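You operate a simulated robot arm through the tools that you are given. There is no shell and no other tool.

You run a simulated robot arm. Do the job below in one go: nothing can be reset, and whatever is moved stays where it is left.

## Task
The clamp force is too low: set it by the plate, clamp harder and test at the card's pressure.
Fine: clamp lever back to HOLD, pressure lever shut at that pressure; hold till the HOLD DONE lamp lights, pump stopped, drained to 0 bar.

It is judged by the outcome, as a careful person would: the job done as asked, and still so three seconds after it is handed in. It fails if anything else is knocked over, pushed out of place, dropped, spilled or broken.

## Robot
A 6-joint arm with a two-finger parallel gripper on a trunk, on a base that moves. Base frame: it is fixed to the floor where the robot stands at the start and does not move with it; the origin is under the middle of the robot, x ahead of it, y to its left, z up. Units: mm, rad, N and s.
With the tool pointing down near the work surface it reaches from about 380 to 880 mm from the robot's upright axis, wherever it stands. Its first joint turns from -2.007 to 2.007 rad. Places, roughly: blue valve, grey valve, red valve [750, -2500, 1000]; clamp lever [100, -2500, 800]; drain lever [-200, -2600, 500]; fill lever [-400, -2700, 900]; force knob [300, -2500, 1000]; green button [100, -2500, 500]; lamp strip [0, -2600, 900]; pressure gauge [600, -2800, 1200]; pressure knob [300, -2500, 800]; pressure lever [-400, -2700, 600]; stop button [300, -2500, 500]; test bench [1200, -2600, 500]; test card [-500, -2750, 1250]; vent knob [100, -2500, 1000]. Payload 3.43 kg.
Tool frame: the origin (TCP) lies between the finger pads and is the grasp point; the fingertips stand 34 mm ahead of it; z points along the fingers, y is the line along which they close. Largest opening 128 mm; finger width 24, thickness 12; the body of the gripper, 48 by 130 mm, starts 96 mm behind the TCP.
Orientation is that of the tool frame in the base frame, as [roll, pitch, yaw] about the fixed x, y, z axes, in that order (R = Rz(yaw) Ry(pitch) Rx(roll)). With the fingers straight down and closing along the base's y, the tool's x points along the base's -x, its y along +y and its z along -z.

## Interface
- The arm moves only by the tool servo_tool. Its argument "moves" is a list of rows, each a list of 7 numbers: the shift along the base's x, y, z in m, then the turn, a rotation vector about the base's x, y, z in rad, then the gripper command, from -1 (fully open) to 1 (shut), values between in proportion. In form: [[dx, dy, dz, ax, ay, az, gripper], ...]. A call has 1 to 20 rows; each row is the pose to reach, as a shift and turn from the pose commanded when the call began. Rows are played at 5 a second. More than 50 mm and 0.15 rad between two rows, or a gripper value outside its range, and nothing of the call is played. A pose out of reach is approached as far as the arm can. The call stops where the force on the tool passes 90 N (or 10 N more than at its start, if that is more) or the arm is blocked; 0.2 s more then pass. The fingers move at their own pace (about 108 mm/s each) and stop on an object; they squeeze with about 31 N. The grip force told is the motor's: it shows also when the fingers shut on nothing. Time passes only in rows, and 0.2 s behind the last, so rows that repeat a pose let the fingers close. It gives the time, the measured TCP pose, the force on the tool (base axes), the opening and the grip force at its end, in the units of the frame above (readings bear some noise), with the torque about the TCP (base axes, N m) and any sound that the robot's microphone picked up.
- Cameras (640 x 400 px; columns grow to the right, rows downward): "scene" is now at [58.5, 171.3, 1258.7]; the picture's right is [-0.25, -0.97, 0.00], its down [-0.31, 0.08, -0.95] and it looks along [0.92, -0.24, -0.32] (base axes); focal length 286 px, centre (320, 200). "wrist" rides on the gripper at [76, -11, -160] in the tool frame; the picture's right is [0.15, 0.99, 0.00], its down [-0.88, 0.13, -0.46] and it looks along [-0.45, 0.07, 0.89] (tool axes); focal length 234 px, centre (320, 200). There is no depth. A picture from a camera that has moved, and an enlarged one, comes with that camera's place and axes in the base frame and with its lens.
- capture(camera): a new picture of that camera. It takes no simulated time.
- move_column(by): moves the trunk up (or, below 0, down) by that many mm; the arm and the scene camera ride with it, the base frame stays. It gives what a move gives, with no picture.
- base_move(legs): drives the robot by 1 to 6 legs, each [ahead, turn to the left] in mm and rad, along the robot's own axes; the way and the turn of a leg run together, so that a leg with both is an arc; at most 1500 mm and 3.142 rad a leg. The arm and the cameras ride along, it lands a little off, and it stops where it bumps. It gives what a move gives.
- aim_head(pan, tilt): turns the head with the scene camera to pan (to the left, within 1.798 rad either way) and tilt (down, from -0.506 to 1.204), counted from straight ahead of the robot (the tilt from the chest, where the trunk bows). It gives what a move gives.
- zoom(camera, box): a new picture of the part [left, top, right, bottom] of that camera's present view, enlarged. It takes no simulated time.
- sign_off(): hands the job in; it is judged then, once.

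Places have to be worked out from the pictures, the camera data and where the tool is seen. Open the gripper and draw the arm clear of the work before you hand the job in, unless the task says otherwise.

The tools are called by a JSON object that holds its "name" and its "arguments". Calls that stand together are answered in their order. servo_tool: Moves the arm, as the interface text tells. Its arguments: {"type":"object","properties":{"moves":{"type":"array"}},"required":["moves"]} The other tools are called the same way: move_column (by) moves the trunk up or down; base_move (legs) drives the base; aim_head (pan, tilt) turns the head that bears the scene camera; capture (camera) takes a picture; zoom (camera, box) takes an enlarged picture of a part of a camera's view; sign_off () hands the job in.

At the start:

```text
time_s: 0.0
eef_pos: [480.5, 6.8, 1059.4]
tcp_rot: [3.141, 0.001, -3.141]
contact_force: [-0.3, 0.2, 0.2]
wrist_torque: [0.0, 0.0, 0.02]
grip_width: 127.9
gripper_force: 0.0
trunk travel left (down, up): [-500.0, 290.0]
robot x, y, heading: [1.3, -1.2, 0.001]
head pan, tilt (commanded): [-0.255, 0.33]
```

scene: 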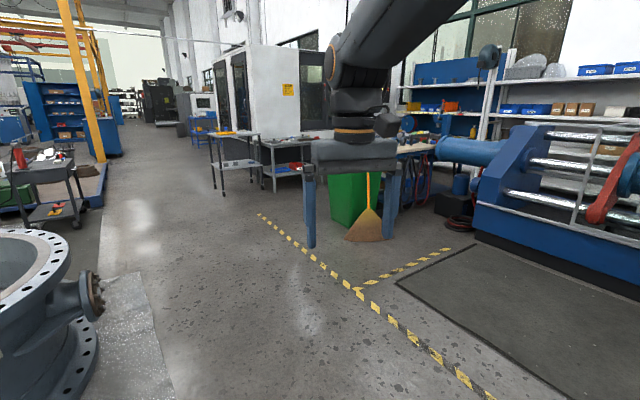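
wrist: 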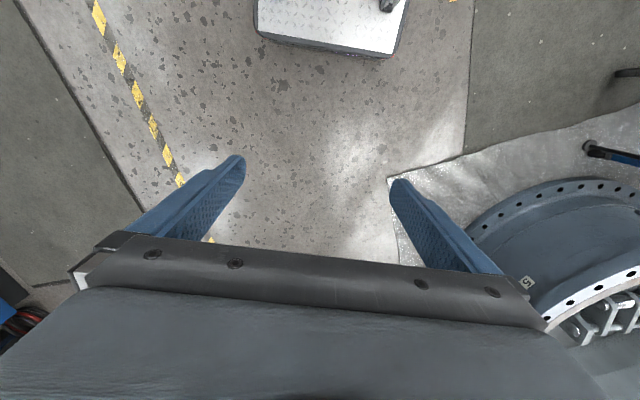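

The bench controls are to the robot's right (y about -2500). I turn the head right to view them first.

{"name": "aim_head", "arguments": {"pan": -1.57, "tilt": 0.1}}

```text
time_s: 1.5
eef_pos: [481.7, 5.8, 1059.6]
tcp_rot: [3.141, -0.002, -3.141]
contact_force: [-0.6, -0.5, -0.7]
wrist_torque: [0.0, -0.02, 0.01]
grip_width: 128.0
gripper_force: 0.0
trunk travel left (down, up): [-500.0, 290.0]
robot x, y, heading: [-0.8, -1.3, 0.001]
head pan, tilt (commanded): [-1.571, 0.099]
```

The head now looks to the right; I take a picture of the bench.

{"name": "capture", "arguments": {"camera": "scene"}}

```text
taken
camera scene: at [-31.7, 102.8, 1280.2], right [-1.0, 0.0, 0.0], down [0.0, 0.1, -0.99], along [0.0, -0.99, -0.1], focal length 286 px, centre (320, 200)
```

scene: 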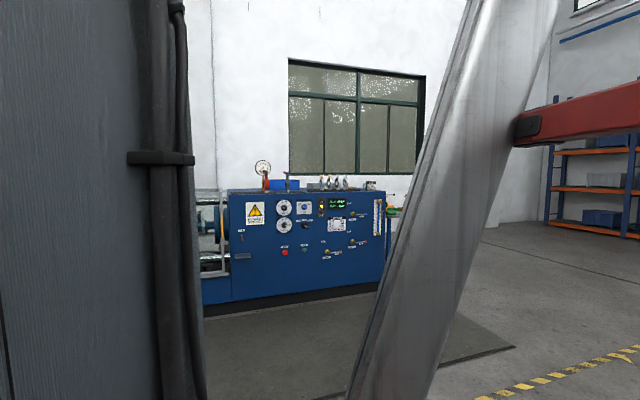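

The bench panel is visible between two columns. I zoom in on the panel.

{"name": "zoom", "arguments": {"camera": "scene", "box": [220, 150, 420, 275]}}

{"name": "zoom", "arguments": {"camera": "scene", "box": [270, 190, 390, 265]}}

```text
3.20 times, centred on (320, 212) of scene
camera zoom: at [-31.7, 102.8, 1280.2], right [-1.0, 0.0, 0.0], down [0.0, 0.1, -0.99], along [0.0, -0.99, -0.1], focal length 916 px, centre (320, 160)
```

zoom: 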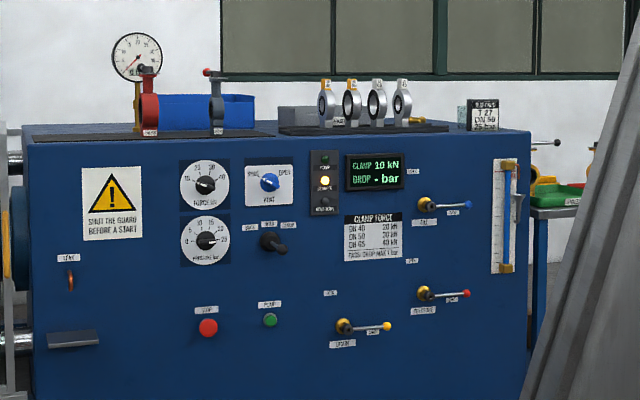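

```text
5.33 times, centred on (330, 228) of scene
camera zoom: at [-31.7, 102.8, 1280.2], right [-1.0, 0.0, 0.0], down [0.0, 0.1, -0.99], along [0.0, -0.99, -0.1], focal length 1527 px, centre (267, 53)
```

zoom: 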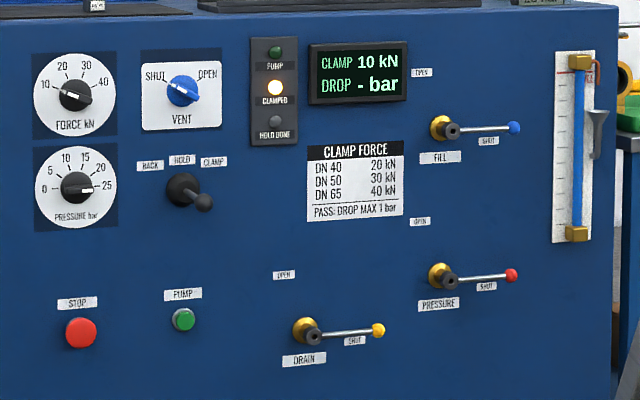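

The panel is legible. I zoom on the card and on the bench's gauge.

{"name": "zoom", "arguments": {"camera": "scene", "box": [355, 175, 387, 195]}}

{"name": "zoom", "arguments": {"camera": "scene", "box": [245, 155, 293, 195]}}

{"name": "zoom", "arguments": {"camera": "scene", "box": [310, 165, 370, 200]}}

```text
16.00 times, centred on (371, 185) of scene
camera zoom: at [-31.7, 102.8, 1280.2], right [-1.0, 0.0, 0.0], down [0.0, 0.1, -0.99], along [0.0, -0.99, -0.1], focal length 4582 px, centre (-496, 440)
```

zoom: 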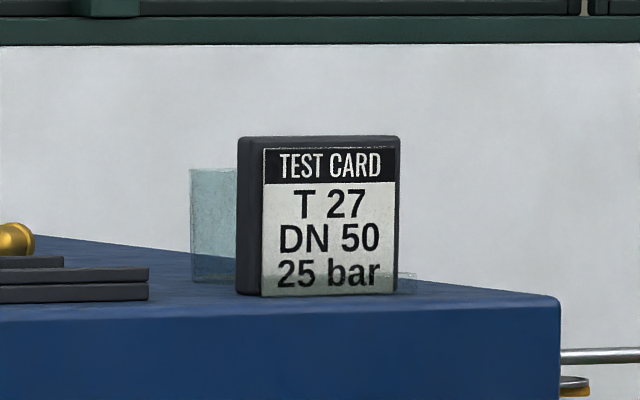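

```text
10.00 times, centred on (269, 175) of scene
camera zoom: at [-31.7, 102.8, 1280.2], right [-1.0, 0.0, 0.0], down [0.0, 0.1, -0.99], along [0.0, -0.99, -0.1], focal length 2864 px, centre (830, 450)
```

zoom: 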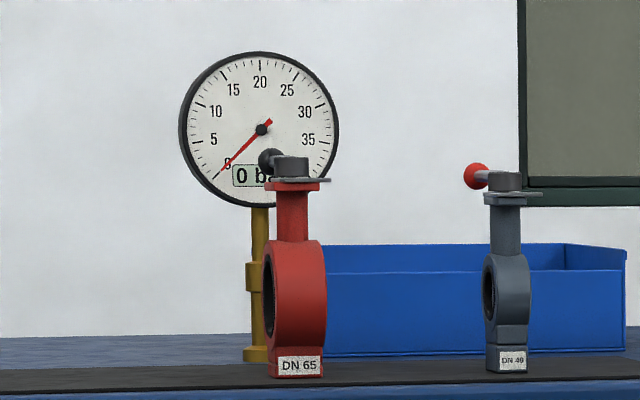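

```text
10.67 times, centred on (340, 182) of scene
camera zoom: at [-31.7, 102.8, 1280.2], right [-1.0, 0.0, 0.0], down [0.0, 0.1, -0.99], along [0.0, -0.99, -0.1], focal length 3054 px, centre (107, 387)
```

zoom: 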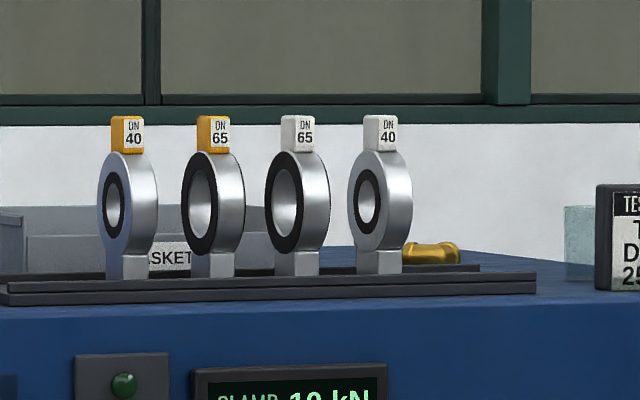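

Card: T 27, DN 50, 25 bar; plate: DN 50 → 30 kN. Now I check the surroundings for a driving path with several head views.

{"name": "aim_head", "arguments": {"pan": -1.3, "tilt": 0.6}}

{"name": "capture", "arguments": {"camera": "scene"}}

{"name": "aim_head", "arguments": {"pan": -1.79, "tilt": 0.5}}

{"name": "capture", "arguments": {"camera": "scene"}}

{"name": "aim_head", "arguments": {"pan": -0.8, "tilt": 0.4}}

{"name": "capture", "arguments": {"camera": "scene"}}

```text
time_s: 2.4
eef_pos: [479.9, 6.3, 1060.3]
tcp_rot: [3.141, 0.002, -3.141]
contact_force: [-1.6, -0.3, 0.5]
wrist_torque: [0.0, 0.01, -0.02]
grip_width: 128.0
gripper_force: 0.1
trunk travel left (down, up): [-500.0, 290.0]
robot x, y, heading: [2.3, -2.6, 0.002]
head pan, tilt (commanded): [-1.3, 0.6]
```

```text
taken
camera scene: at [-8.2, 109.6, 1234.1], right [-0.96, -0.27, 0.0], down [-0.15, 0.54, -0.83], along [0.22, -0.8, -0.56], focal length 286 px, centre (320, 200)
```

scene: 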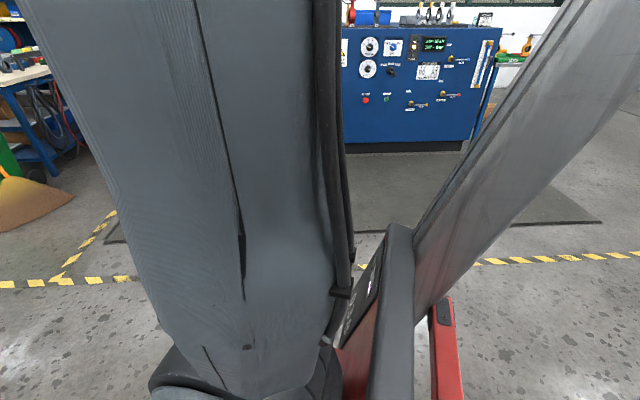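

```text
time_s: 3.3
eef_pos: [479.6, 6.4, 1060.7]
tcp_rot: [-3.141, 0.0, -3.141]
contact_force: [0.2, -0.8, 0.3]
wrist_torque: [0.03, 0.01, 0.03]
grip_width: 128.0
gripper_force: 0.0
trunk travel left (down, up): [-500.0, 290.0]
robot x, y, heading: [0.3, 2.0, 0.002]
head pan, tilt (commanded): [-1.791, 0.499]
```

```text
taken
camera scene: at [-51.5, 106.0, 1243.1], right [-0.98, 0.22, 0.0], down [0.1, 0.47, -0.88], along [-0.19, -0.86, -0.48], focal length 286 px, centre (320, 200)
```

scene: 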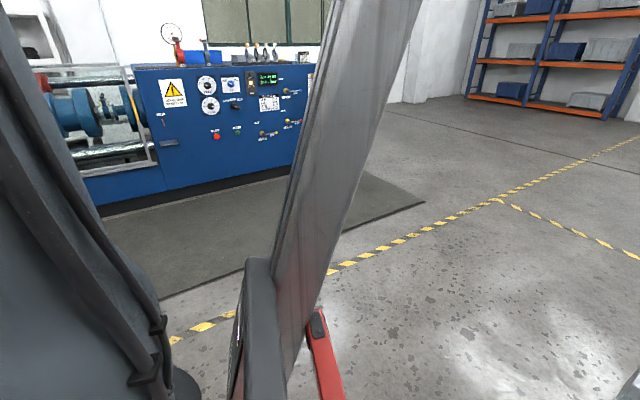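

```text
time_s: 4.6
eef_pos: [479.8, 7.3, 1059.4]
tcp_rot: [-3.141, 0.0, 3.141]
contact_force: [-0.5, 0.0, -0.1]
wrist_torque: [0.0, -0.03, 0.05]
grip_width: 128.0
gripper_force: 0.1
trunk travel left (down, up): [-500.0, 290.0]
robot x, y, heading: [0.9, 0.6, 0.0]
head pan, tilt (commanded): [-0.799, 0.4]
```

```text
taken
camera scene: at [32.8, 128.4, 1252.2], right [-0.72, -0.7, 0.0], down [-0.27, 0.28, -0.92], along [0.64, -0.66, -0.39], focal length 286 px, centre (320, 200)
```

scene: 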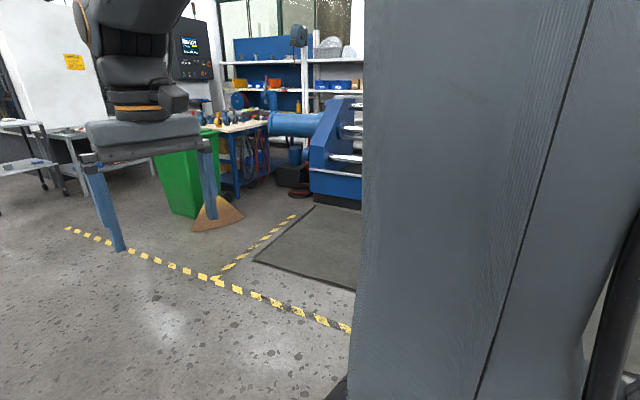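

The way from the robot to the bench is open floor (the grey bodies close to the camera are the robot's own arm). I turn right to face the bench and drive partway.

{"name": "base_move", "arguments": {"legs": [[0, -1.571], [1150, 0]]}}

{"name": "aim_head", "arguments": {"pan": 0.0, "tilt": 0.25}}

{"name": "capture", "arguments": {"camera": "scene"}}

```text
time_s: 14.3
eef_pos: [-7.8, -1635.7, 1059.5]
tcp_rot: [3.14, 0.0, 1.565]
contact_force: [-0.1, -0.1, 0.1]
wrist_torque: [0.0, 0.05, -0.01]
grip_width: 128.1
gripper_force: 0.1
trunk travel left (down, up): [-500.0, 290.0]
robot x, y, heading: [-10.1, -1154.9, -1.579]
head pan, tilt (commanded): [-0.799, 0.4]
```

```text
time_s: 15.5
eef_pos: [-8.0, -1634.5, 1059.7]
tcp_rot: [3.141, -0.001, 1.564]
contact_force: [0.8, -0.4, -0.6]
wrist_torque: [-0.01, 0.0, -0.04]
grip_width: 128.0
gripper_force: 0.0
trunk travel left (down, up): [-500.0, 290.0]
robot x, y, heading: [-11.9, -1157.2, -1.578]
head pan, tilt (commanded): [0.0, 0.25]
```

```text
taken
camera scene: at [185.4, -1216.5, 1266.2], right [-1.0, 0.01, 0.0], down [0.0, 0.25, -0.97], along [-0.01, -0.97, -0.25], focal length 286 px, centre (320, 200)
```

scene: 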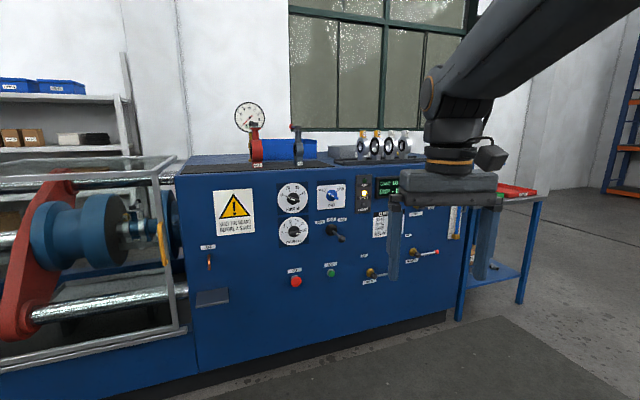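

I'm now facing the bench from about 1.3 m. I zoom into the bench and the panel parts.

{"name": "zoom", "arguments": {"camera": "scene", "box": [0, 150, 240, 300]}}

{"name": "zoom", "arguments": {"camera": "scene", "box": [265, 170, 395, 295]}}

{"name": "aim_head", "arguments": {"pan": 0.5, "tilt": 0.3}}

{"name": "capture", "arguments": {"camera": "scene"}}

```text
2.67 times, centred on (120, 225) of scene
camera zoom: at [185.4, -1216.5, 1266.2], right [-1.0, 0.01, 0.0], down [0.0, 0.25, -0.97], along [-0.01, -0.97, -0.25], focal length 764 px, centre (853, 133)
```

zoom: 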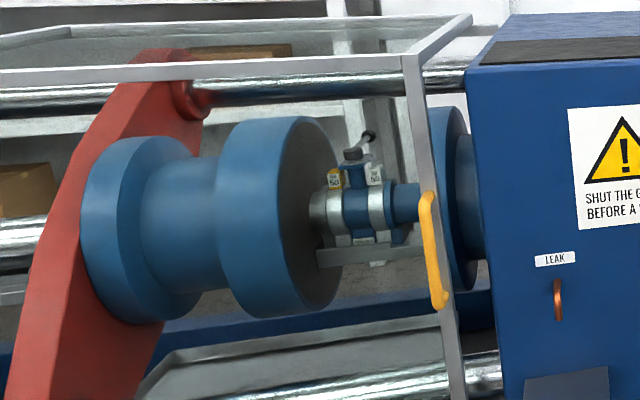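

```text
3.20 times, centred on (330, 232) of scene
camera zoom: at [185.4, -1216.5, 1266.2], right [-1.0, 0.01, 0.0], down [0.0, 0.25, -0.97], along [-0.01, -0.97, -0.25], focal length 916 px, centre (288, 96)
```

zoom: 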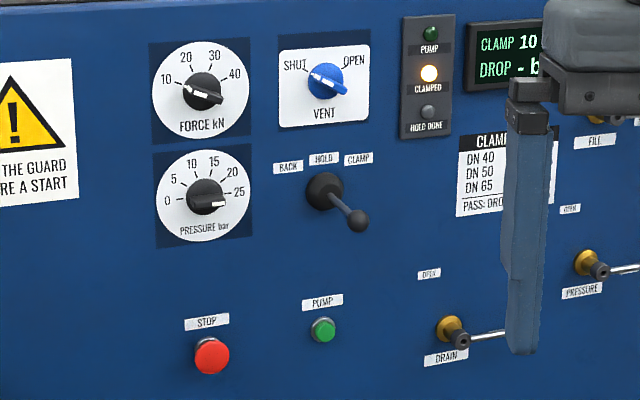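

```text
time_s: 16.4
eef_pos: [-7.9, -1635.1, 1058.8]
tcp_rot: [-3.141, 0.001, 1.565]
contact_force: [-0.1, 0.2, 0.1]
wrist_torque: [-0.01, -0.01, -0.01]
grip_width: 128.0
gripper_force: 0.0
trunk travel left (down, up): [-500.0, 290.0]
robot x, y, heading: [-11.5, -1152.7, -1.58]
head pan, tilt (commanded): [0.499, 0.3]
```

```text
taken
camera scene: at [230.2, -1205.4, 1261.5], right [-0.88, -0.47, 0.0], down [-0.14, 0.26, -0.96], along [0.45, -0.84, -0.3], focal length 286 px, centre (320, 200)
```

scene: 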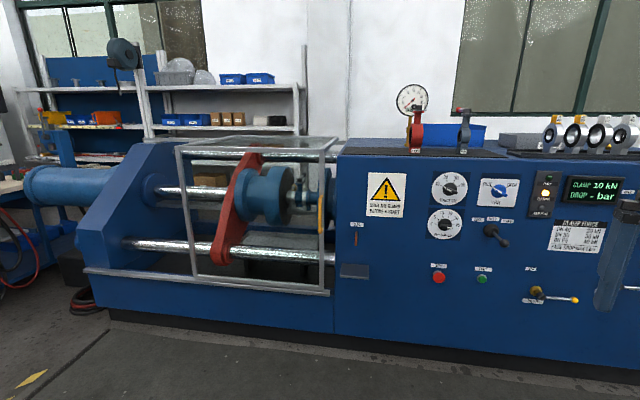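

The guard frame appears shut with the blue valve clamped. I zoom closer on the knobs and the guard.

{"name": "zoom", "arguments": {"camera": "scene", "box": [420, 160, 530, 260]}}

{"name": "zoom", "arguments": {"camera": "scene", "box": [170, 130, 350, 300]}}

{"name": "zoom", "arguments": {"camera": "scene", "box": [520, 160, 640, 310]}}

```text
4.00 times, centred on (475, 210) of scene
camera zoom: at [230.2, -1205.4, 1261.5], right [-0.88, -0.47, 0.0], down [-0.14, 0.26, -0.96], along [0.45, -0.84, -0.3], focal length 1145 px, centre (-300, 160)
```

zoom: 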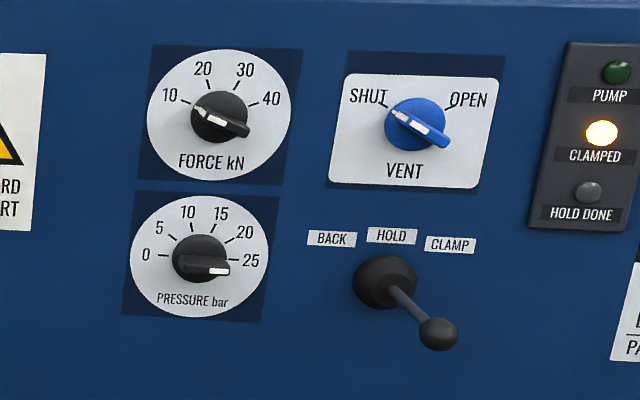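

```text
2.35 times, centred on (260, 215) of scene
camera zoom: at [230.2, -1205.4, 1261.5], right [-0.88, -0.47, 0.0], down [-0.14, 0.26, -0.96], along [0.45, -0.84, -0.3], focal length 674 px, centre (461, 165)
```

zoom: 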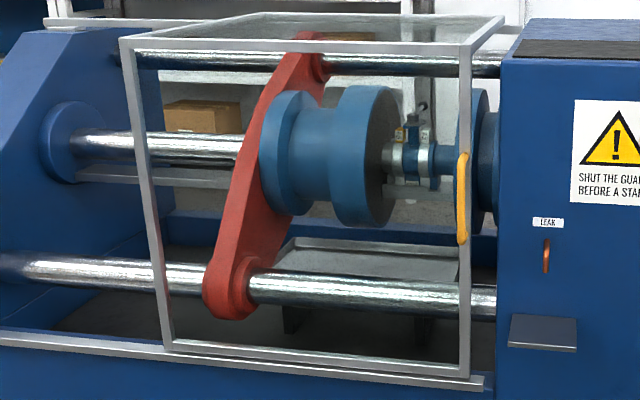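

```text
2.67 times, centred on (580, 235) of scene
camera zoom: at [230.2, -1205.4, 1261.5], right [-0.88, -0.47, 0.0], down [-0.14, 0.26, -0.96], along [0.45, -0.84, -0.3], focal length 764 px, centre (-373, 107)
```

zoom: 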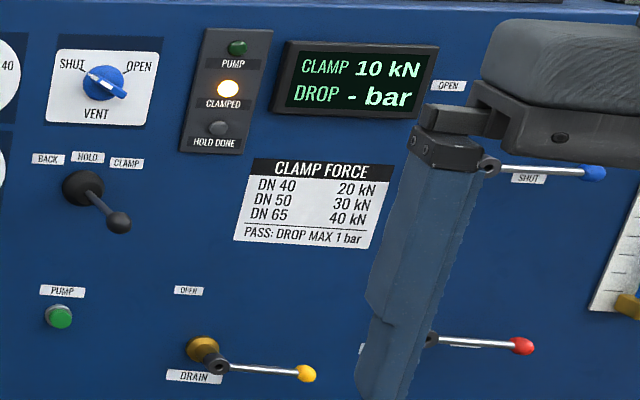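

Force knob estimate is about (297, -2476, 953). I rotate the tool here, in free space, from pointing down to pointing at the panel (-y), extending slightly.

{"name": "servo_tool", "arguments": {"moves": [[0, -0.01, 0, -0.14, 0, 0, -1], [0, -0.02, 0, -0.28, 0, 0, -1], [0, -0.03, 0, -0.42, 0, 0, -1], [0, -0.04, 0, -0.56, 0, 0, -1], [0, -0.05, 0, -0.7, 0, 0, -1], [0, -0.06, 0, -0.84, 0, 0, -1], [0, -0.07, 0, -0.98, 0, 0, -1], [0, -0.08, 0, -1.12, 0, 0, -1], [0, -0.09, 0, -1.26, 0, 0, -1], [0, -0.1, 0, -1.4, 0, 0, -1], [0, -0.11, 0, -1.5708, 0, 0, -1], [0, -0.11, 0, -1.5708, 0, 0, -1]]}}

{"name": "capture", "arguments": {"camera": "wrist"}}

```text
refused: row 11 steps farther than a row can; nothing moved
```

```text
taken
camera wrist: at [-18.1, -1559.0, 1220.3], right [0.99, 0.14, 0.0], down [0.12, -0.88, 0.46], along [0.06, -0.45, -0.89], focal length 234 px, centre (320, 200)
```

wrist: 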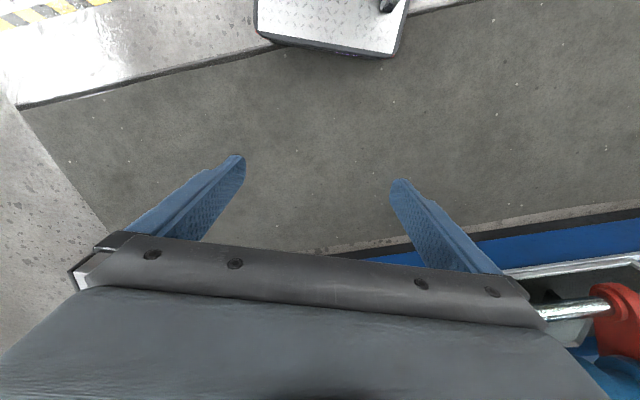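

The last step was too large; I use 12 even steps.

{"name": "servo_tool", "arguments": {"moves": [[0, -0.01, 0, -0.1309, 0, 0, -1], [0, -0.02, 0, -0.2618, 0, 0, -1], [0, -0.03, 0, -0.3927, 0, 0, -1], [0, -0.04, 0, -0.5236, 0, 0, -1], [0, -0.05, 0, -0.6545, 0, 0, -1], [0, -0.06, 0, -0.7854, 0, 0, -1], [0, -0.07, 0, -0.9163, 0, 0, -1], [0, -0.08, 0, -1.0472, 0, 0, -1], [0, -0.09, 0, -1.1781, 0, 0, -1], [0, -0.1, 0, -1.309, 0, 0, -1], [0, -0.11, 0, -1.4399, 0, 0, -1], [0, -0.11, 0, -1.5708, 0, 0, -1]]}}

{"name": "capture", "arguments": {"camera": "wrist"}}

{"name": "capture", "arguments": {"camera": "scene"}}

```text
time_s: 19.0
eef_pos: [-8.4, -1790.3, 1074.9]
tcp_rot: [1.372, 1.561, -0.199]
contact_force: [0.5, 0.5, 0.1]
wrist_torque: [0.09, 0.0, 0.07]
grip_width: 128.2
gripper_force: 0.0
out of reach, approached as far as the arm can: row 5, 6, 7, 8, 9, 10, 11, 12
trunk travel left (down, up): [-500.0, 290.0]
robot x, y, heading: [-10.2, -1153.9, -1.578]
head pan, tilt (commanded): [0.499, 0.3]
```

```text
taken
camera wrist: at [-17.9, -1630.9, 999.2], right [0.99, 0.0, -0.14], down [0.12, 0.46, 0.88], along [0.06, -0.89, 0.45], focal length 234 px, centre (320, 200)
```

wrist: 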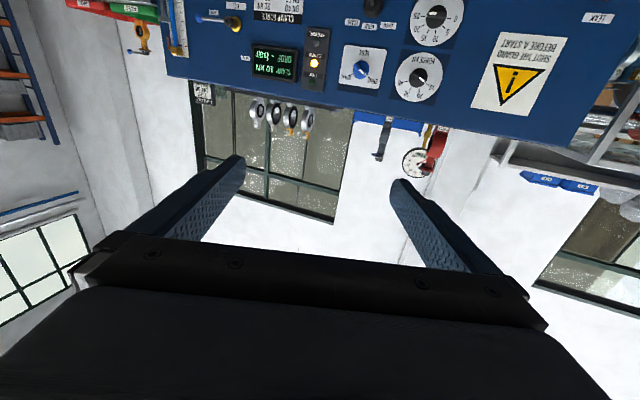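

```text
taken
camera scene: at [230.2, -1204.8, 1261.5], right [-0.88, -0.47, 0.0], down [-0.14, 0.26, -0.96], along [0.45, -0.84, -0.3], focal length 286 px, centre (320, 200)
```

scene: 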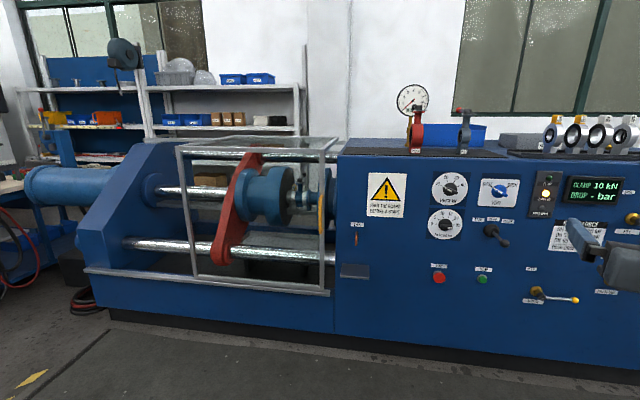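

The arm is now pointing at the panel. I drive 540 mm ahead to a working distance of ~750 mm from the robot axis to the controls.

{"name": "base_move", "arguments": {"legs": [[540, 0.007]]}}

{"name": "aim_head", "arguments": {"pan": 0.0, "tilt": 0.45}}

{"name": "capture", "arguments": {"camera": "scene"}}

{"name": "capture", "arguments": {"camera": "wrist"}}

```text
time_s: 22.1
eef_pos: [-4.7, -2335.5, 1073.7]
tcp_rot: [1.59, 1.563, 0.03]
contact_force: [0.2, -0.3, 1.2]
wrist_torque: [0.01, 0.01, -0.02]
grip_width: 127.9
gripper_force: 0.1
trunk travel left (down, up): [-500.0, 290.0]
robot x, y, heading: [-12.5, -1698.9, -1.569]
head pan, tilt (commanded): [0.499, 0.3]
```

```text
time_s: 23.1
eef_pos: [-3.9, -2335.8, 1073.7]
tcp_rot: [1.597, 1.563, 0.033]
contact_force: [0.6, -0.1, -0.1]
wrist_torque: [-0.01, 0.0, 0.04]
grip_width: 128.1
gripper_force: 0.1
trunk travel left (down, up): [-500.0, 290.0]
robot x, y, heading: [-15.0, -1700.7, -1.57]
head pan, tilt (commanded): [0.0, 0.45]
```

```text
taken
camera scene: at [184.1, -1758.1, 1247.6], right [-1.0, 0.0, 0.0], down [0.0, 0.43, -0.9], along [0.0, -0.9, -0.43], focal length 286 px, centre (320, 200)
```

scene: 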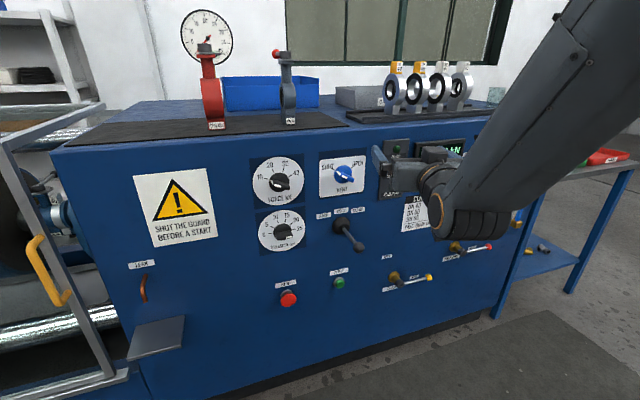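

```text
taken
camera wrist: at [-15.8, -2176.1, 999.1], right [0.99, 0.01, -0.14], down [0.12, 0.46, 0.88], along [0.07, -0.89, 0.45], focal length 234 px, centre (320, 200)
```

wrist: 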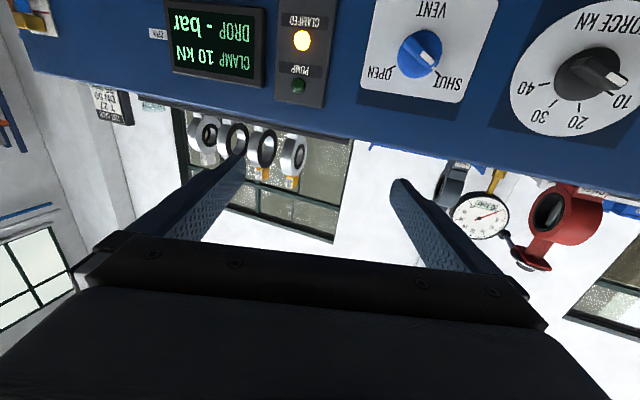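

I zoom into the knobs, lever and lower controls from here.

{"name": "zoom", "arguments": {"camera": "scene", "box": [240, 145, 400, 265]}}

{"name": "zoom", "arguments": {"camera": "scene", "box": [260, 230, 520, 330]}}

{"name": "zoom", "arguments": {"camera": "wrist", "box": [340, 0, 640, 180]}}

```text
3.33 times, centred on (320, 205) of scene
camera zoom: at [184.1, -1758.1, 1247.6], right [-1.0, 0.0, 0.0], down [0.0, 0.43, -0.9], along [0.0, -0.9, -0.43], focal length 954 px, centre (320, 183)
```

zoom: 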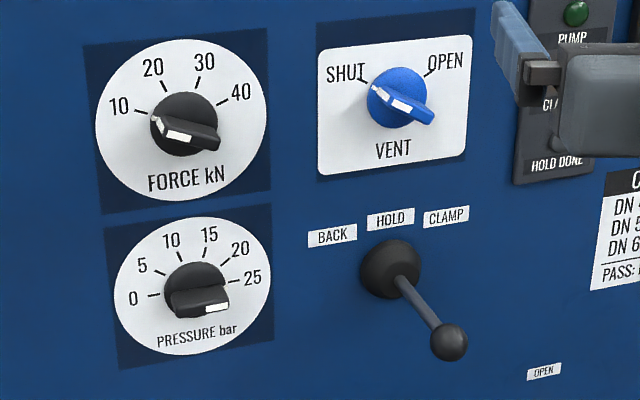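

```text
2.46 times, centred on (390, 280) of scene
camera zoom: at [184.1, -1758.1, 1247.6], right [-1.0, 0.0, 0.0], down [0.0, 0.43, -0.9], along [0.0, -0.9, -0.43], focal length 705 px, centre (148, 3)
```

zoom: 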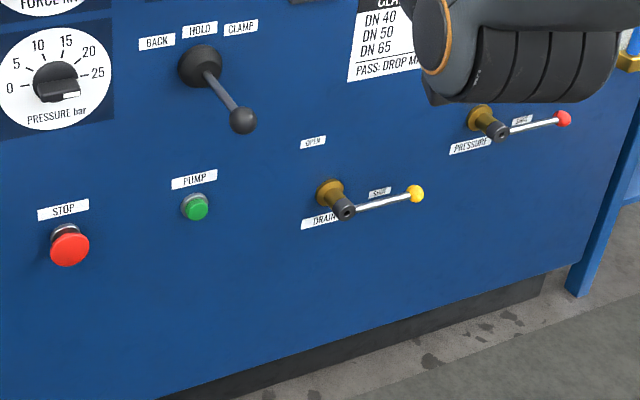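

```text
2.13 times, centred on (490, 90) of wrist
camera zoom: at [-15.8, -2176.1, 999.1], right [0.99, 0.01, -0.14], down [0.12, 0.46, 0.88], along [0.07, -0.89, 0.45], focal length 500 px, centre (-43, 435)
```

zoom: 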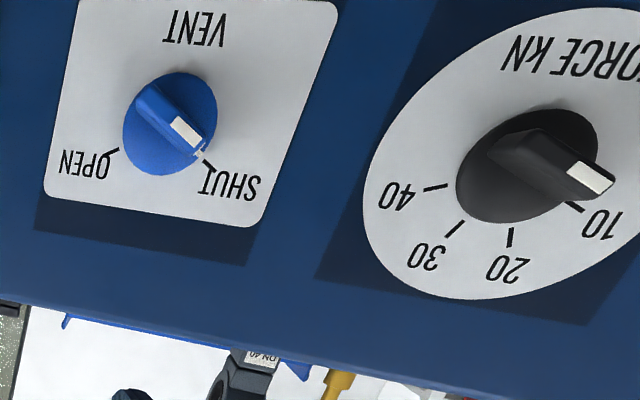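

Force knob skirt triangulates to about (297, -2487, 948), pointing at 10; the vent points to SHUT. I move the tool in front of the force knob, rotated so that the fingers straddle the knob's bar (bar ≈67° left of up), half closed.

{"name": "servo_tool", "arguments": {"moves": [[0.03, 0, -0.012, 0, 0.118, 0, -0.1], [0.06, 0, -0.025, 0, 0.236, 0, -0.1], [0.09, 0, -0.038, 0, 0.353, 0, -0.1], [0.12, -0.005, -0.05, 0, 0.471, 0, -0.1], [0.15, -0.01, -0.063, 0, 0.589, 0, -0.1], [0.18, -0.015, -0.076, 0, 0.707, 0, -0.1], [0.21, -0.02, -0.088, 0, 0.825, 0, -0.1], [0.24, -0.025, -0.1, 0, 0.942, 0, -0.1], [0.27, -0.03, -0.113, 0, 1.06, 0, -0.1], [0.301, -0.035, -0.126, 0, 1.178, 0, -0.1], [0.301, -0.035, -0.126, 0, 1.178, 0, -0.1]]}}

{"name": "capture", "arguments": {"camera": "wrist"}}

{"name": "capture", "arguments": {"camera": "scene"}}

```text
time_s: 25.5
eef_pos: [297.9, -2370.7, 948.9]
tcp_rot: [-1.581, 0.399, 3.142]
contact_force: [-0.6, 1.0, 0.6]
wrist_torque: [0.01, -0.01, -0.02]
grip_width: 70.4
gripper_force: 0.1
trunk travel left (down, up): [-500.0, 290.0]
robot x, y, heading: [-8.4, -1703.5, -1.567]
head pan, tilt (commanded): [0.0, 0.45]
```

```text
taken
camera wrist: at [223.4, -2210.8, 931.2], right [0.25, 0.01, -0.97], down [0.86, 0.46, 0.23], along [0.44, -0.89, 0.11], focal length 234 px, centre (320, 200)
```

wrist: 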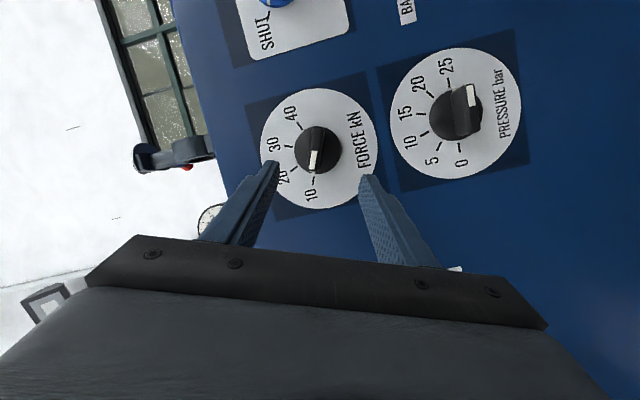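

```text
taken
camera scene: at [184.1, -1758.1, 1247.6], right [-1.0, 0.0, 0.0], down [0.0, 0.44, -0.9], along [0.0, -0.9, -0.44], focal length 286 px, centre (320, 200)
```

scene: 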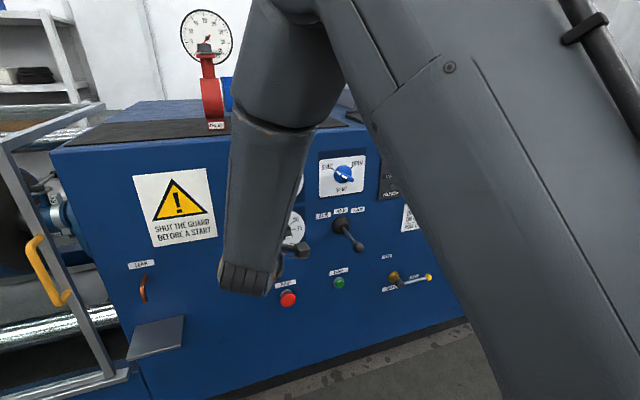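

The wrist camera sees both knobs well. I zoom in on them.

{"name": "zoom", "arguments": {"camera": "wrist", "box": [240, 40, 540, 220]}}

{"name": "zoom", "arguments": {"camera": "wrist", "box": [380, 40, 530, 190]}}

```text
2.13 times, centred on (390, 130) of wrist
camera zoom: at [223.4, -2210.8, 931.2], right [0.25, 0.01, -0.97], down [0.86, 0.46, 0.23], along [0.44, -0.89, 0.11], focal length 500 px, centre (171, 349)
```

zoom: 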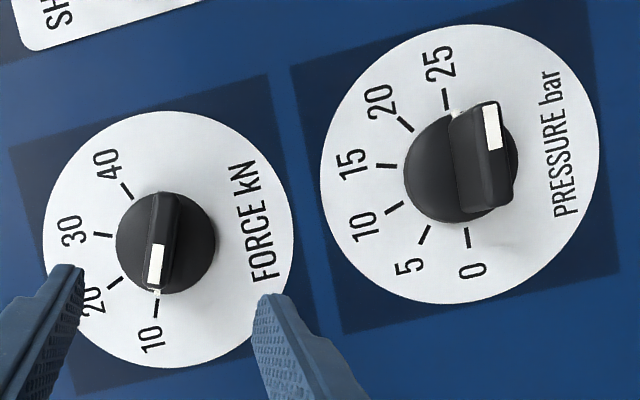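

```text
2.67 times, centred on (455, 115) of wrist
camera zoom: at [223.4, -2210.8, 931.2], right [0.25, 0.01, -0.97], down [0.86, 0.46, 0.23], along [0.44, -0.89, 0.11], focal length 624 px, centre (-40, 427)
```

zoom: 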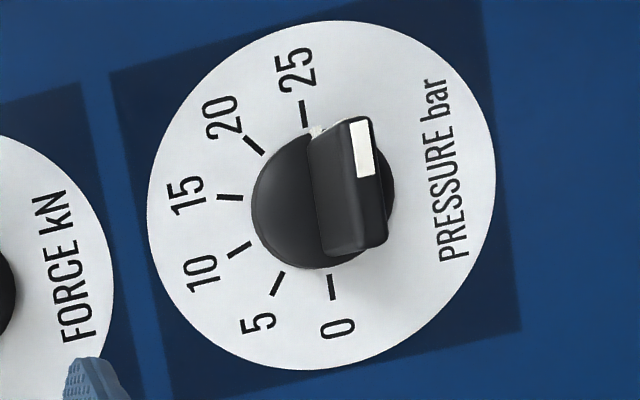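

Force knob bar is aligned with the grip; the pressure knob's index is close to 25 (check later). I approach the force knob so the fingertips straddle its bar.

{"name": "servo_tool", "arguments": {"moves": [[-0.002, -0.02, 0.001, 0, 0, 0, 0.2], [-0.002, -0.04, 0.001, 0, 0, 0, 0.2], [-0.002, -0.055, 0.001, 0, 0, 0, 0.2], [-0.002, -0.064, 0.001, 0, 0, 0, 0.2], [-0.002, -0.064, 0.001, 0, 0, 0, 0.2]]}}

{"name": "capture", "arguments": {"camera": "wrist"}}

```text
time_s: 26.7
eef_pos: [293.4, -2434.8, 948.9]
tcp_rot: [-1.581, 0.399, -3.141]
contact_force: [-0.9, -0.1, -0.4]
wrist_torque: [-0.01, 0.0, 0.0]
grip_width: 51.3
gripper_force: 0.1
trunk travel left (down, up): [-500.0, 290.0]
robot x, y, heading: [-13.5, -1695.8, -1.569]
head pan, tilt (commanded): [0.0, 0.45]
```

```text
taken
camera wrist: at [220.6, -2275.4, 931.5], right [0.25, 0.01, -0.97], down [0.86, 0.46, 0.23], along [0.44, -0.89, 0.11], focal length 234 px, centre (320, 200)
```

wrist: 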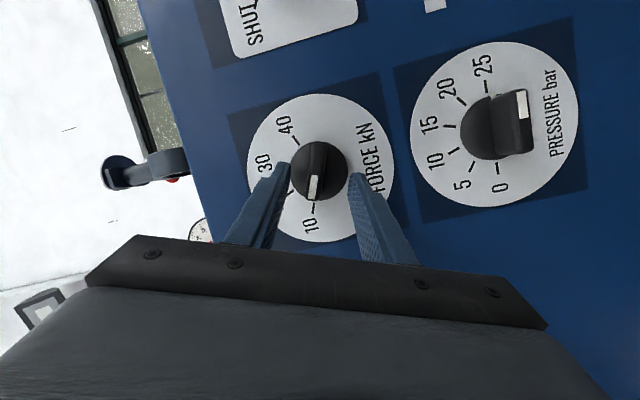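

The fingers straddle the bar and are centred on it. I close the gripper on it.

{"name": "servo_tool", "arguments": {"moves": [[0, -0.004, 0, 0, 0, 0, 0.2], [0, -0.004, 0, 0, 0, 0, 0.6], [0, -0.004, 0, 0, 0, 0, 1], [0, -0.004, 0, 0, 0, 0, 1], [0, -0.004, 0, 0, 0, 0, 1]]}}

{"name": "zoom", "arguments": {"camera": "wrist", "box": [220, 80, 420, 240]}}

```text
time_s: 27.9
eef_pos: [293.9, -2439.4, 952.5]
tcp_rot: [-1.575, 0.403, 3.14]
contact_force: [-6.8, -0.8, 28.6]
wrist_torque: [0.59, 0.29, -0.51]
grip_width: 15.9
gripper_force: 45.1
trunk travel left (down, up): [-500.0, 290.0]
robot x, y, heading: [-11.8, -1699.4, -1.57]
head pan, tilt (commanded): [0.0, 0.45]
```

```text
2.50 times, centred on (320, 160) of wrist
camera zoom: at [219.8, -2279.5, 934.0], right [0.25, 0.0, -0.97], down [0.86, 0.46, 0.23], along [0.44, -0.89, 0.11], focal length 585 px, centre (320, 300)
```

zoom: 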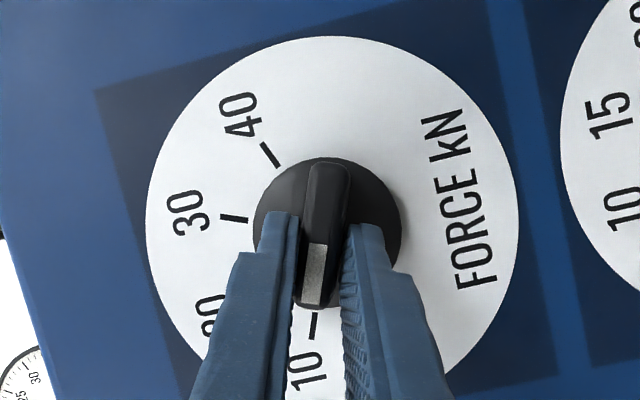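

Gripped (15.9 mm), and the knob centre seems ~3 mm higher than the tool. I correct this and turn clockwise (about -y) by 1.4 rad, then check.

{"name": "servo_tool", "arguments": {"moves": [[0, 0, 0.003, 0, 0, 0, 1], [0, 0, 0.003, 0, -0.14, 0, 1], [0, 0, 0.003, 0, -0.28, 0, 1], [0, 0, 0.003, 0, -0.42, 0, 1], [0, 0, 0.003, 0, -0.56, 0, 1], [0, 0, 0.003, 0, -0.7, 0, 1], [0, 0, 0.003, 0, -0.84, 0, 1], [0, 0, 0.003, 0, -0.98, 0, 1], [0, 0, 0.003, 0, -1.12, 0, 1], [0, 0, 0.003, 0, -1.26, 0, 1], [0, 0, 0.003, 0, -1.4, 0, 1], [0, 0, 0.003, 0, -1.4, 0, 1]]}}

{"name": "capture", "arguments": {"camera": "wrist"}}

{"name": "capture", "arguments": {"camera": "scene"}}

```text
time_s: 30.5
eef_pos: [288.3, -2437.7, 950.0]
tcp_rot: [1.593, 1.336, 0.018]
contact_force: [-58.4, 21.0, -6.7]
wrist_torque: [0.05, -0.11, -0.95]
grip_width: 18.6
gripper_force: 44.8
trunk travel left (down, up): [-500.0, 290.0]
robot x, y, heading: [-9.7, -1695.2, -1.573]
head pan, tilt (commanded): [0.0, 0.45]
```

```text
taken
camera wrist: at [296.0, -2278.0, 874.8], right [1.0, 0.0, 0.09], down [-0.08, 0.45, 0.89], along [-0.04, -0.89, 0.45], focal length 234 px, centre (320, 200)
```

wrist: 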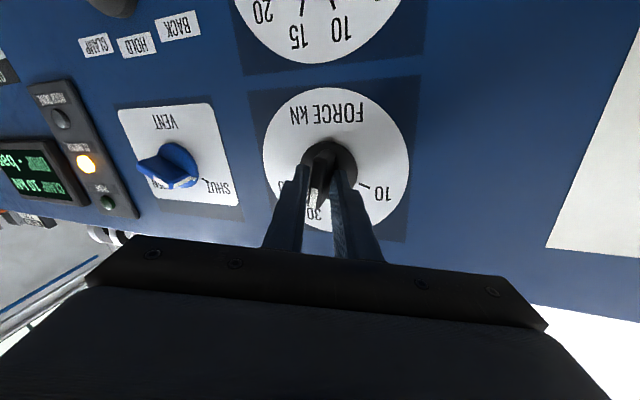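

```text
taken
camera scene: at [180.7, -1758.4, 1247.9], right [-1.0, 0.0, 0.0], down [0.0, 0.43, -0.9], along [0.0, -0.9, -0.43], focal length 286 px, centre (320, 200)
```

scene: 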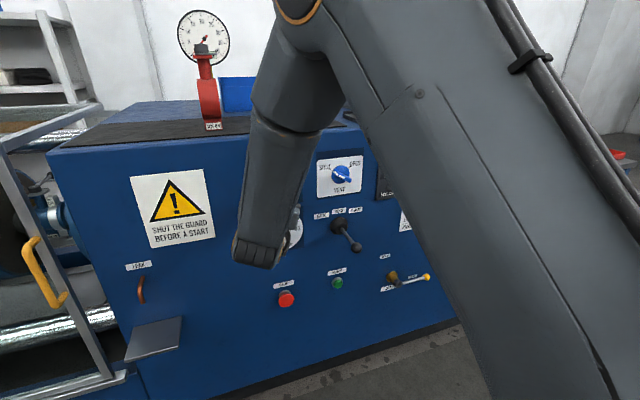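

There's a side force of -58 N, so the tool is a bit off to +x. I zoom to see the index before easing the force.

{"name": "zoom", "arguments": {"camera": "wrist", "box": [240, 70, 440, 240]}}

{"name": "zoom", "arguments": {"camera": "wrist", "box": [0, 80, 130, 220]}}

```text
2.35 times, centred on (340, 155) of wrist
camera zoom: at [296.0, -2278.0, 874.8], right [1.0, 0.0, 0.09], down [-0.08, 0.45, 0.89], along [-0.04, -0.89, 0.45], focal length 551 px, centre (273, 306)
```

zoom: 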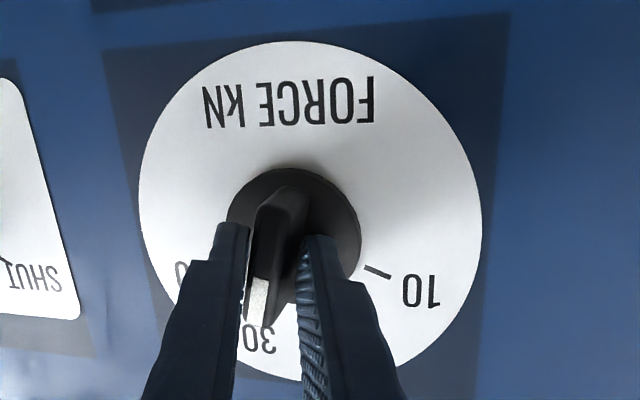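

```text
2.86 times, centred on (65, 150) of wrist
camera zoom: at [296.0, -2278.0, 874.8], right [1.0, 0.0, 0.09], down [-0.08, 0.45, 0.89], along [-0.04, -0.89, 0.45], focal length 669 px, centre (1049, 343)
```

zoom: 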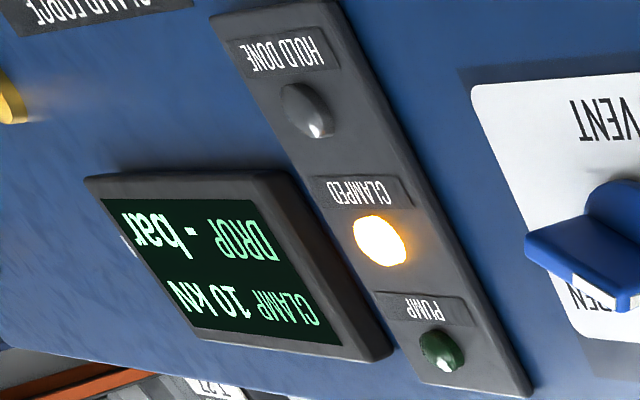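

The index sits near 30 (perhaps slightly short), and the display still shows 10 kN. I ease the side load by shifting -6 mm in x with 0.09 rad more turn, then open and look.

{"name": "servo_tool", "arguments": {"moves": [[-0.003, 0, 0, 0, -0.04, 0, 1], [-0.006, 0, 0, 0, -0.09, 0, 1], [-0.006, 0, 0, 0, -0.09, 0, 1], [-0.006, 0, 0, 0, -0.09, 0, 1]]}}

{"name": "zoom", "arguments": {"camera": "wrist", "box": [240, 70, 440, 240]}}

```text
time_s: 31.5
eef_pos: [288.5, -2437.8, 949.6]
tcp_rot: [1.578, 1.252, 0.014]
contact_force: [-26.9, 14.9, -24.3]
wrist_torque: [-0.3, -0.4, -0.2]
grip_width: 18.5
gripper_force: 45.3
trunk travel left (down, up): [-500.0, 290.0]
robot x, y, heading: [-12.2, -1696.3, -1.572]
head pan, tilt (commanded): [0.0, 0.45]
```

```text
2.35 times, centred on (340, 155) of wrist
camera zoom: at [300.5, -2277.9, 875.7], right [0.98, 0.01, 0.17], down [-0.16, 0.45, 0.88], along [-0.07, -0.89, 0.45], focal length 551 px, centre (273, 306)
```

zoom: 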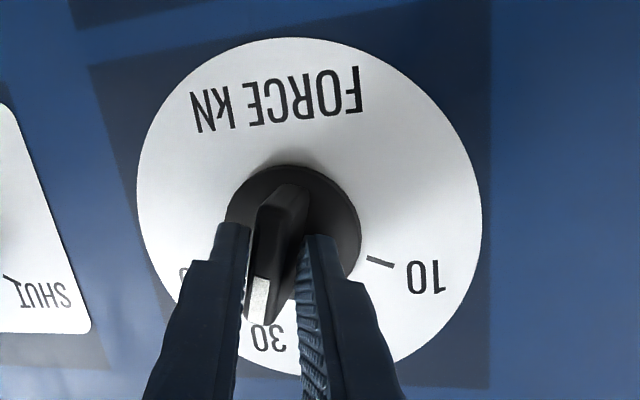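

I open the fingers and back off to see the knob's index clearly.

{"name": "servo_tool", "arguments": {"moves": [[0, 0, 0, 0, 0, 0, 0.3], [0, 0, 0, 0, 0, 0, 0.1], [0, 0.03, 0, 0, 0, 0, 0], [0, 0.06, 0, 0, 0, 0, 0], [0, 0.08, 0, 0, 0, 0, 0], [0, 0.08, 0, 0, 0, 0, 0]]}}

{"name": "capture", "arguments": {"camera": "wrist"}}

{"name": "zoom", "arguments": {"camera": "wrist", "box": [230, 0, 410, 220]}}

```text
time_s: 32.9
eef_pos: [288.4, -2357.3, 952.0]
tcp_rot: [1.563, 1.25, 0.001]
contact_force: [0.0, 0.0, -0.3]
wrist_torque: [-0.02, -0.02, -0.01]
grip_width: 64.3
gripper_force: 0.1
trunk travel left (down, up): [-500.0, 290.0]
robot x, y, heading: [-10.8, -1698.3, -1.573]
head pan, tilt (commanded): [0.0, 0.45]
```

```text
taken
camera wrist: at [300.8, -2198.1, 877.1], right [0.99, 0.01, 0.17], down [-0.16, 0.46, 0.88], along [-0.07, -0.89, 0.45], focal length 234 px, centre (320, 200)
```

wrist: 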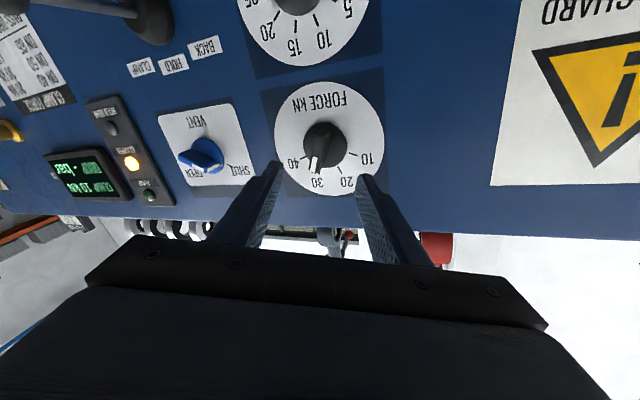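

```text
1.82 times, centred on (320, 110) of wrist
camera zoom: at [300.8, -2198.1, 877.1], right [0.99, 0.01, 0.17], down [-0.16, 0.46, 0.88], along [-0.07, -0.89, 0.45], focal length 426 px, centre (320, 364)
```

zoom: 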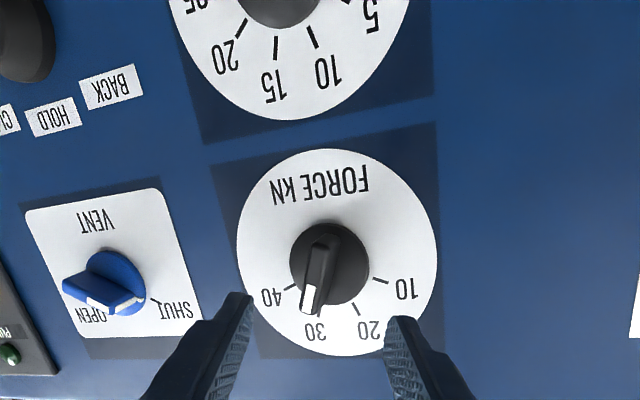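

{"name": "zoom", "arguments": {"camera": "wrist", "box": [265, 75, 395, 205]}}

```text
3.08 times, centred on (330, 140) of wrist
camera zoom: at [300.8, -2198.1, 877.1], right [0.99, 0.01, 0.17], down [-0.16, 0.46, 0.88], along [-0.07, -0.89, 0.45], focal length 720 px, centre (289, 385)
```

zoom: 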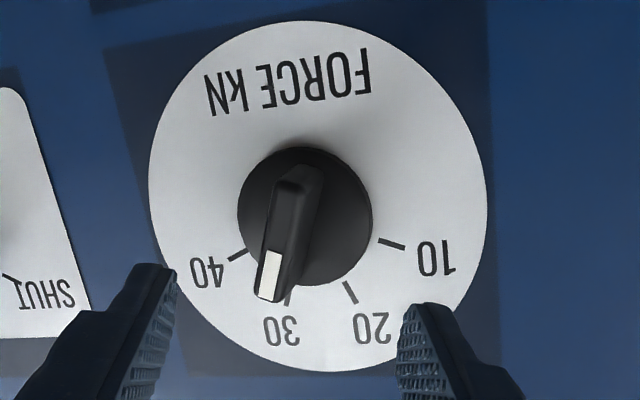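

The bar points parallel to the 30 tick. Now I lower the tool to look at the pressure knob.

{"name": "servo_tool", "arguments": {"moves": [[0, 0.005, -0.03, 0, 0.08, 0, 0], [0, 0.01, -0.06, 0, 0.16, 0, 0], [0, 0.015, -0.09, 0, 0.24, 0, 0], [0, 0.02, -0.12, 0, 0.318, 0, 0], [0, 0.02, -0.15, 0, 0.318, 0, 0], [0, 0.02, -0.15, 0, 0.318, 0, 0]]}}

{"name": "zoom", "arguments": {"camera": "wrist", "box": [200, 0, 440, 200]}}

{"name": "capture", "arguments": {"camera": "wrist"}}

```text
time_s: 34.3
eef_pos: [289.4, -2338.7, 803.0]
tcp_rot: [1.52, 1.57, -0.041]
contact_force: [-0.5, 0.1, -0.1]
wrist_torque: [0.0, 0.02, 0.03]
grip_width: 64.1
gripper_force: 0.1
trunk travel left (down, up): [-500.0, 290.0]
robot x, y, heading: [-16.7, -1693.1, -1.568]
head pan, tilt (commanded): [0.0, 0.45]
```

```text
2.00 times, centred on (320, 100) of wrist
camera zoom: at [277.2, -2179.5, 727.4], right [0.99, 0.01, -0.14], down [0.12, 0.46, 0.88], along [0.07, -0.89, 0.45], focal length 468 px, centre (320, 400)
```

zoom: 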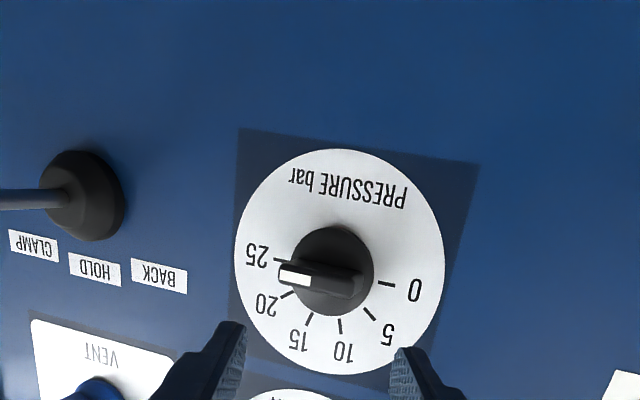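

```text
taken
camera wrist: at [277.2, -2179.5, 727.4], right [0.99, 0.01, -0.14], down [0.12, 0.46, 0.88], along [0.07, -0.89, 0.45], focal length 234 px, centre (320, 200)
```

wrist: 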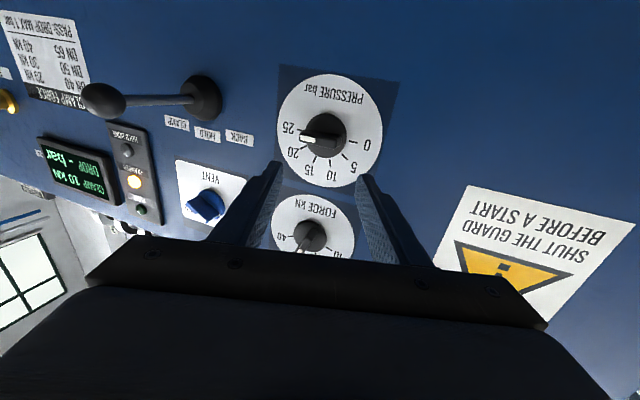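

I zoom further on the pressure dial.

{"name": "zoom", "arguments": {"camera": "wrist", "box": [270, 65, 390, 195]}}

{"name": "zoom", "arguments": {"camera": "wrist", "box": [70, 40, 270, 160]}}

```text
3.08 times, centred on (330, 130) of wrist
camera zoom: at [277.2, -2179.5, 727.4], right [0.99, 0.01, -0.14], down [0.12, 0.46, 0.88], along [0.07, -0.89, 0.45], focal length 720 px, centre (289, 415)
```

zoom: 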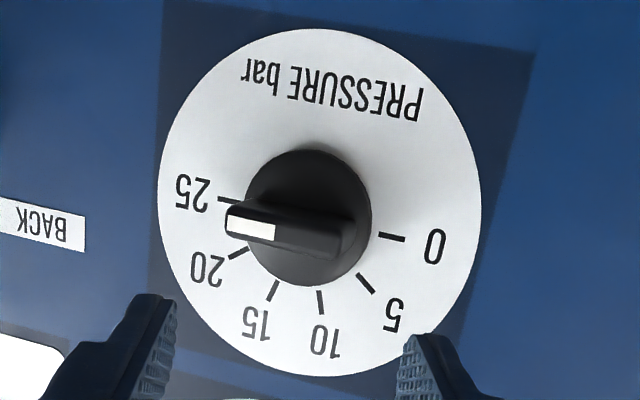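

```text
3.20 times, centred on (170, 100) of wrist
camera zoom: at [277.2, -2179.5, 727.4], right [0.99, 0.01, -0.14], down [0.12, 0.46, 0.88], along [0.07, -0.89, 0.45], focal length 749 px, centre (800, 520)
```

zoom: 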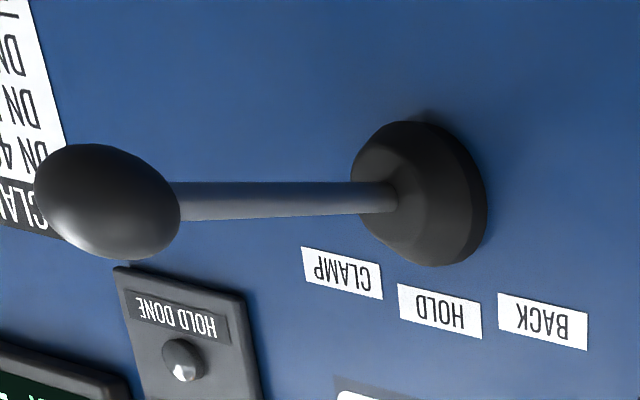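

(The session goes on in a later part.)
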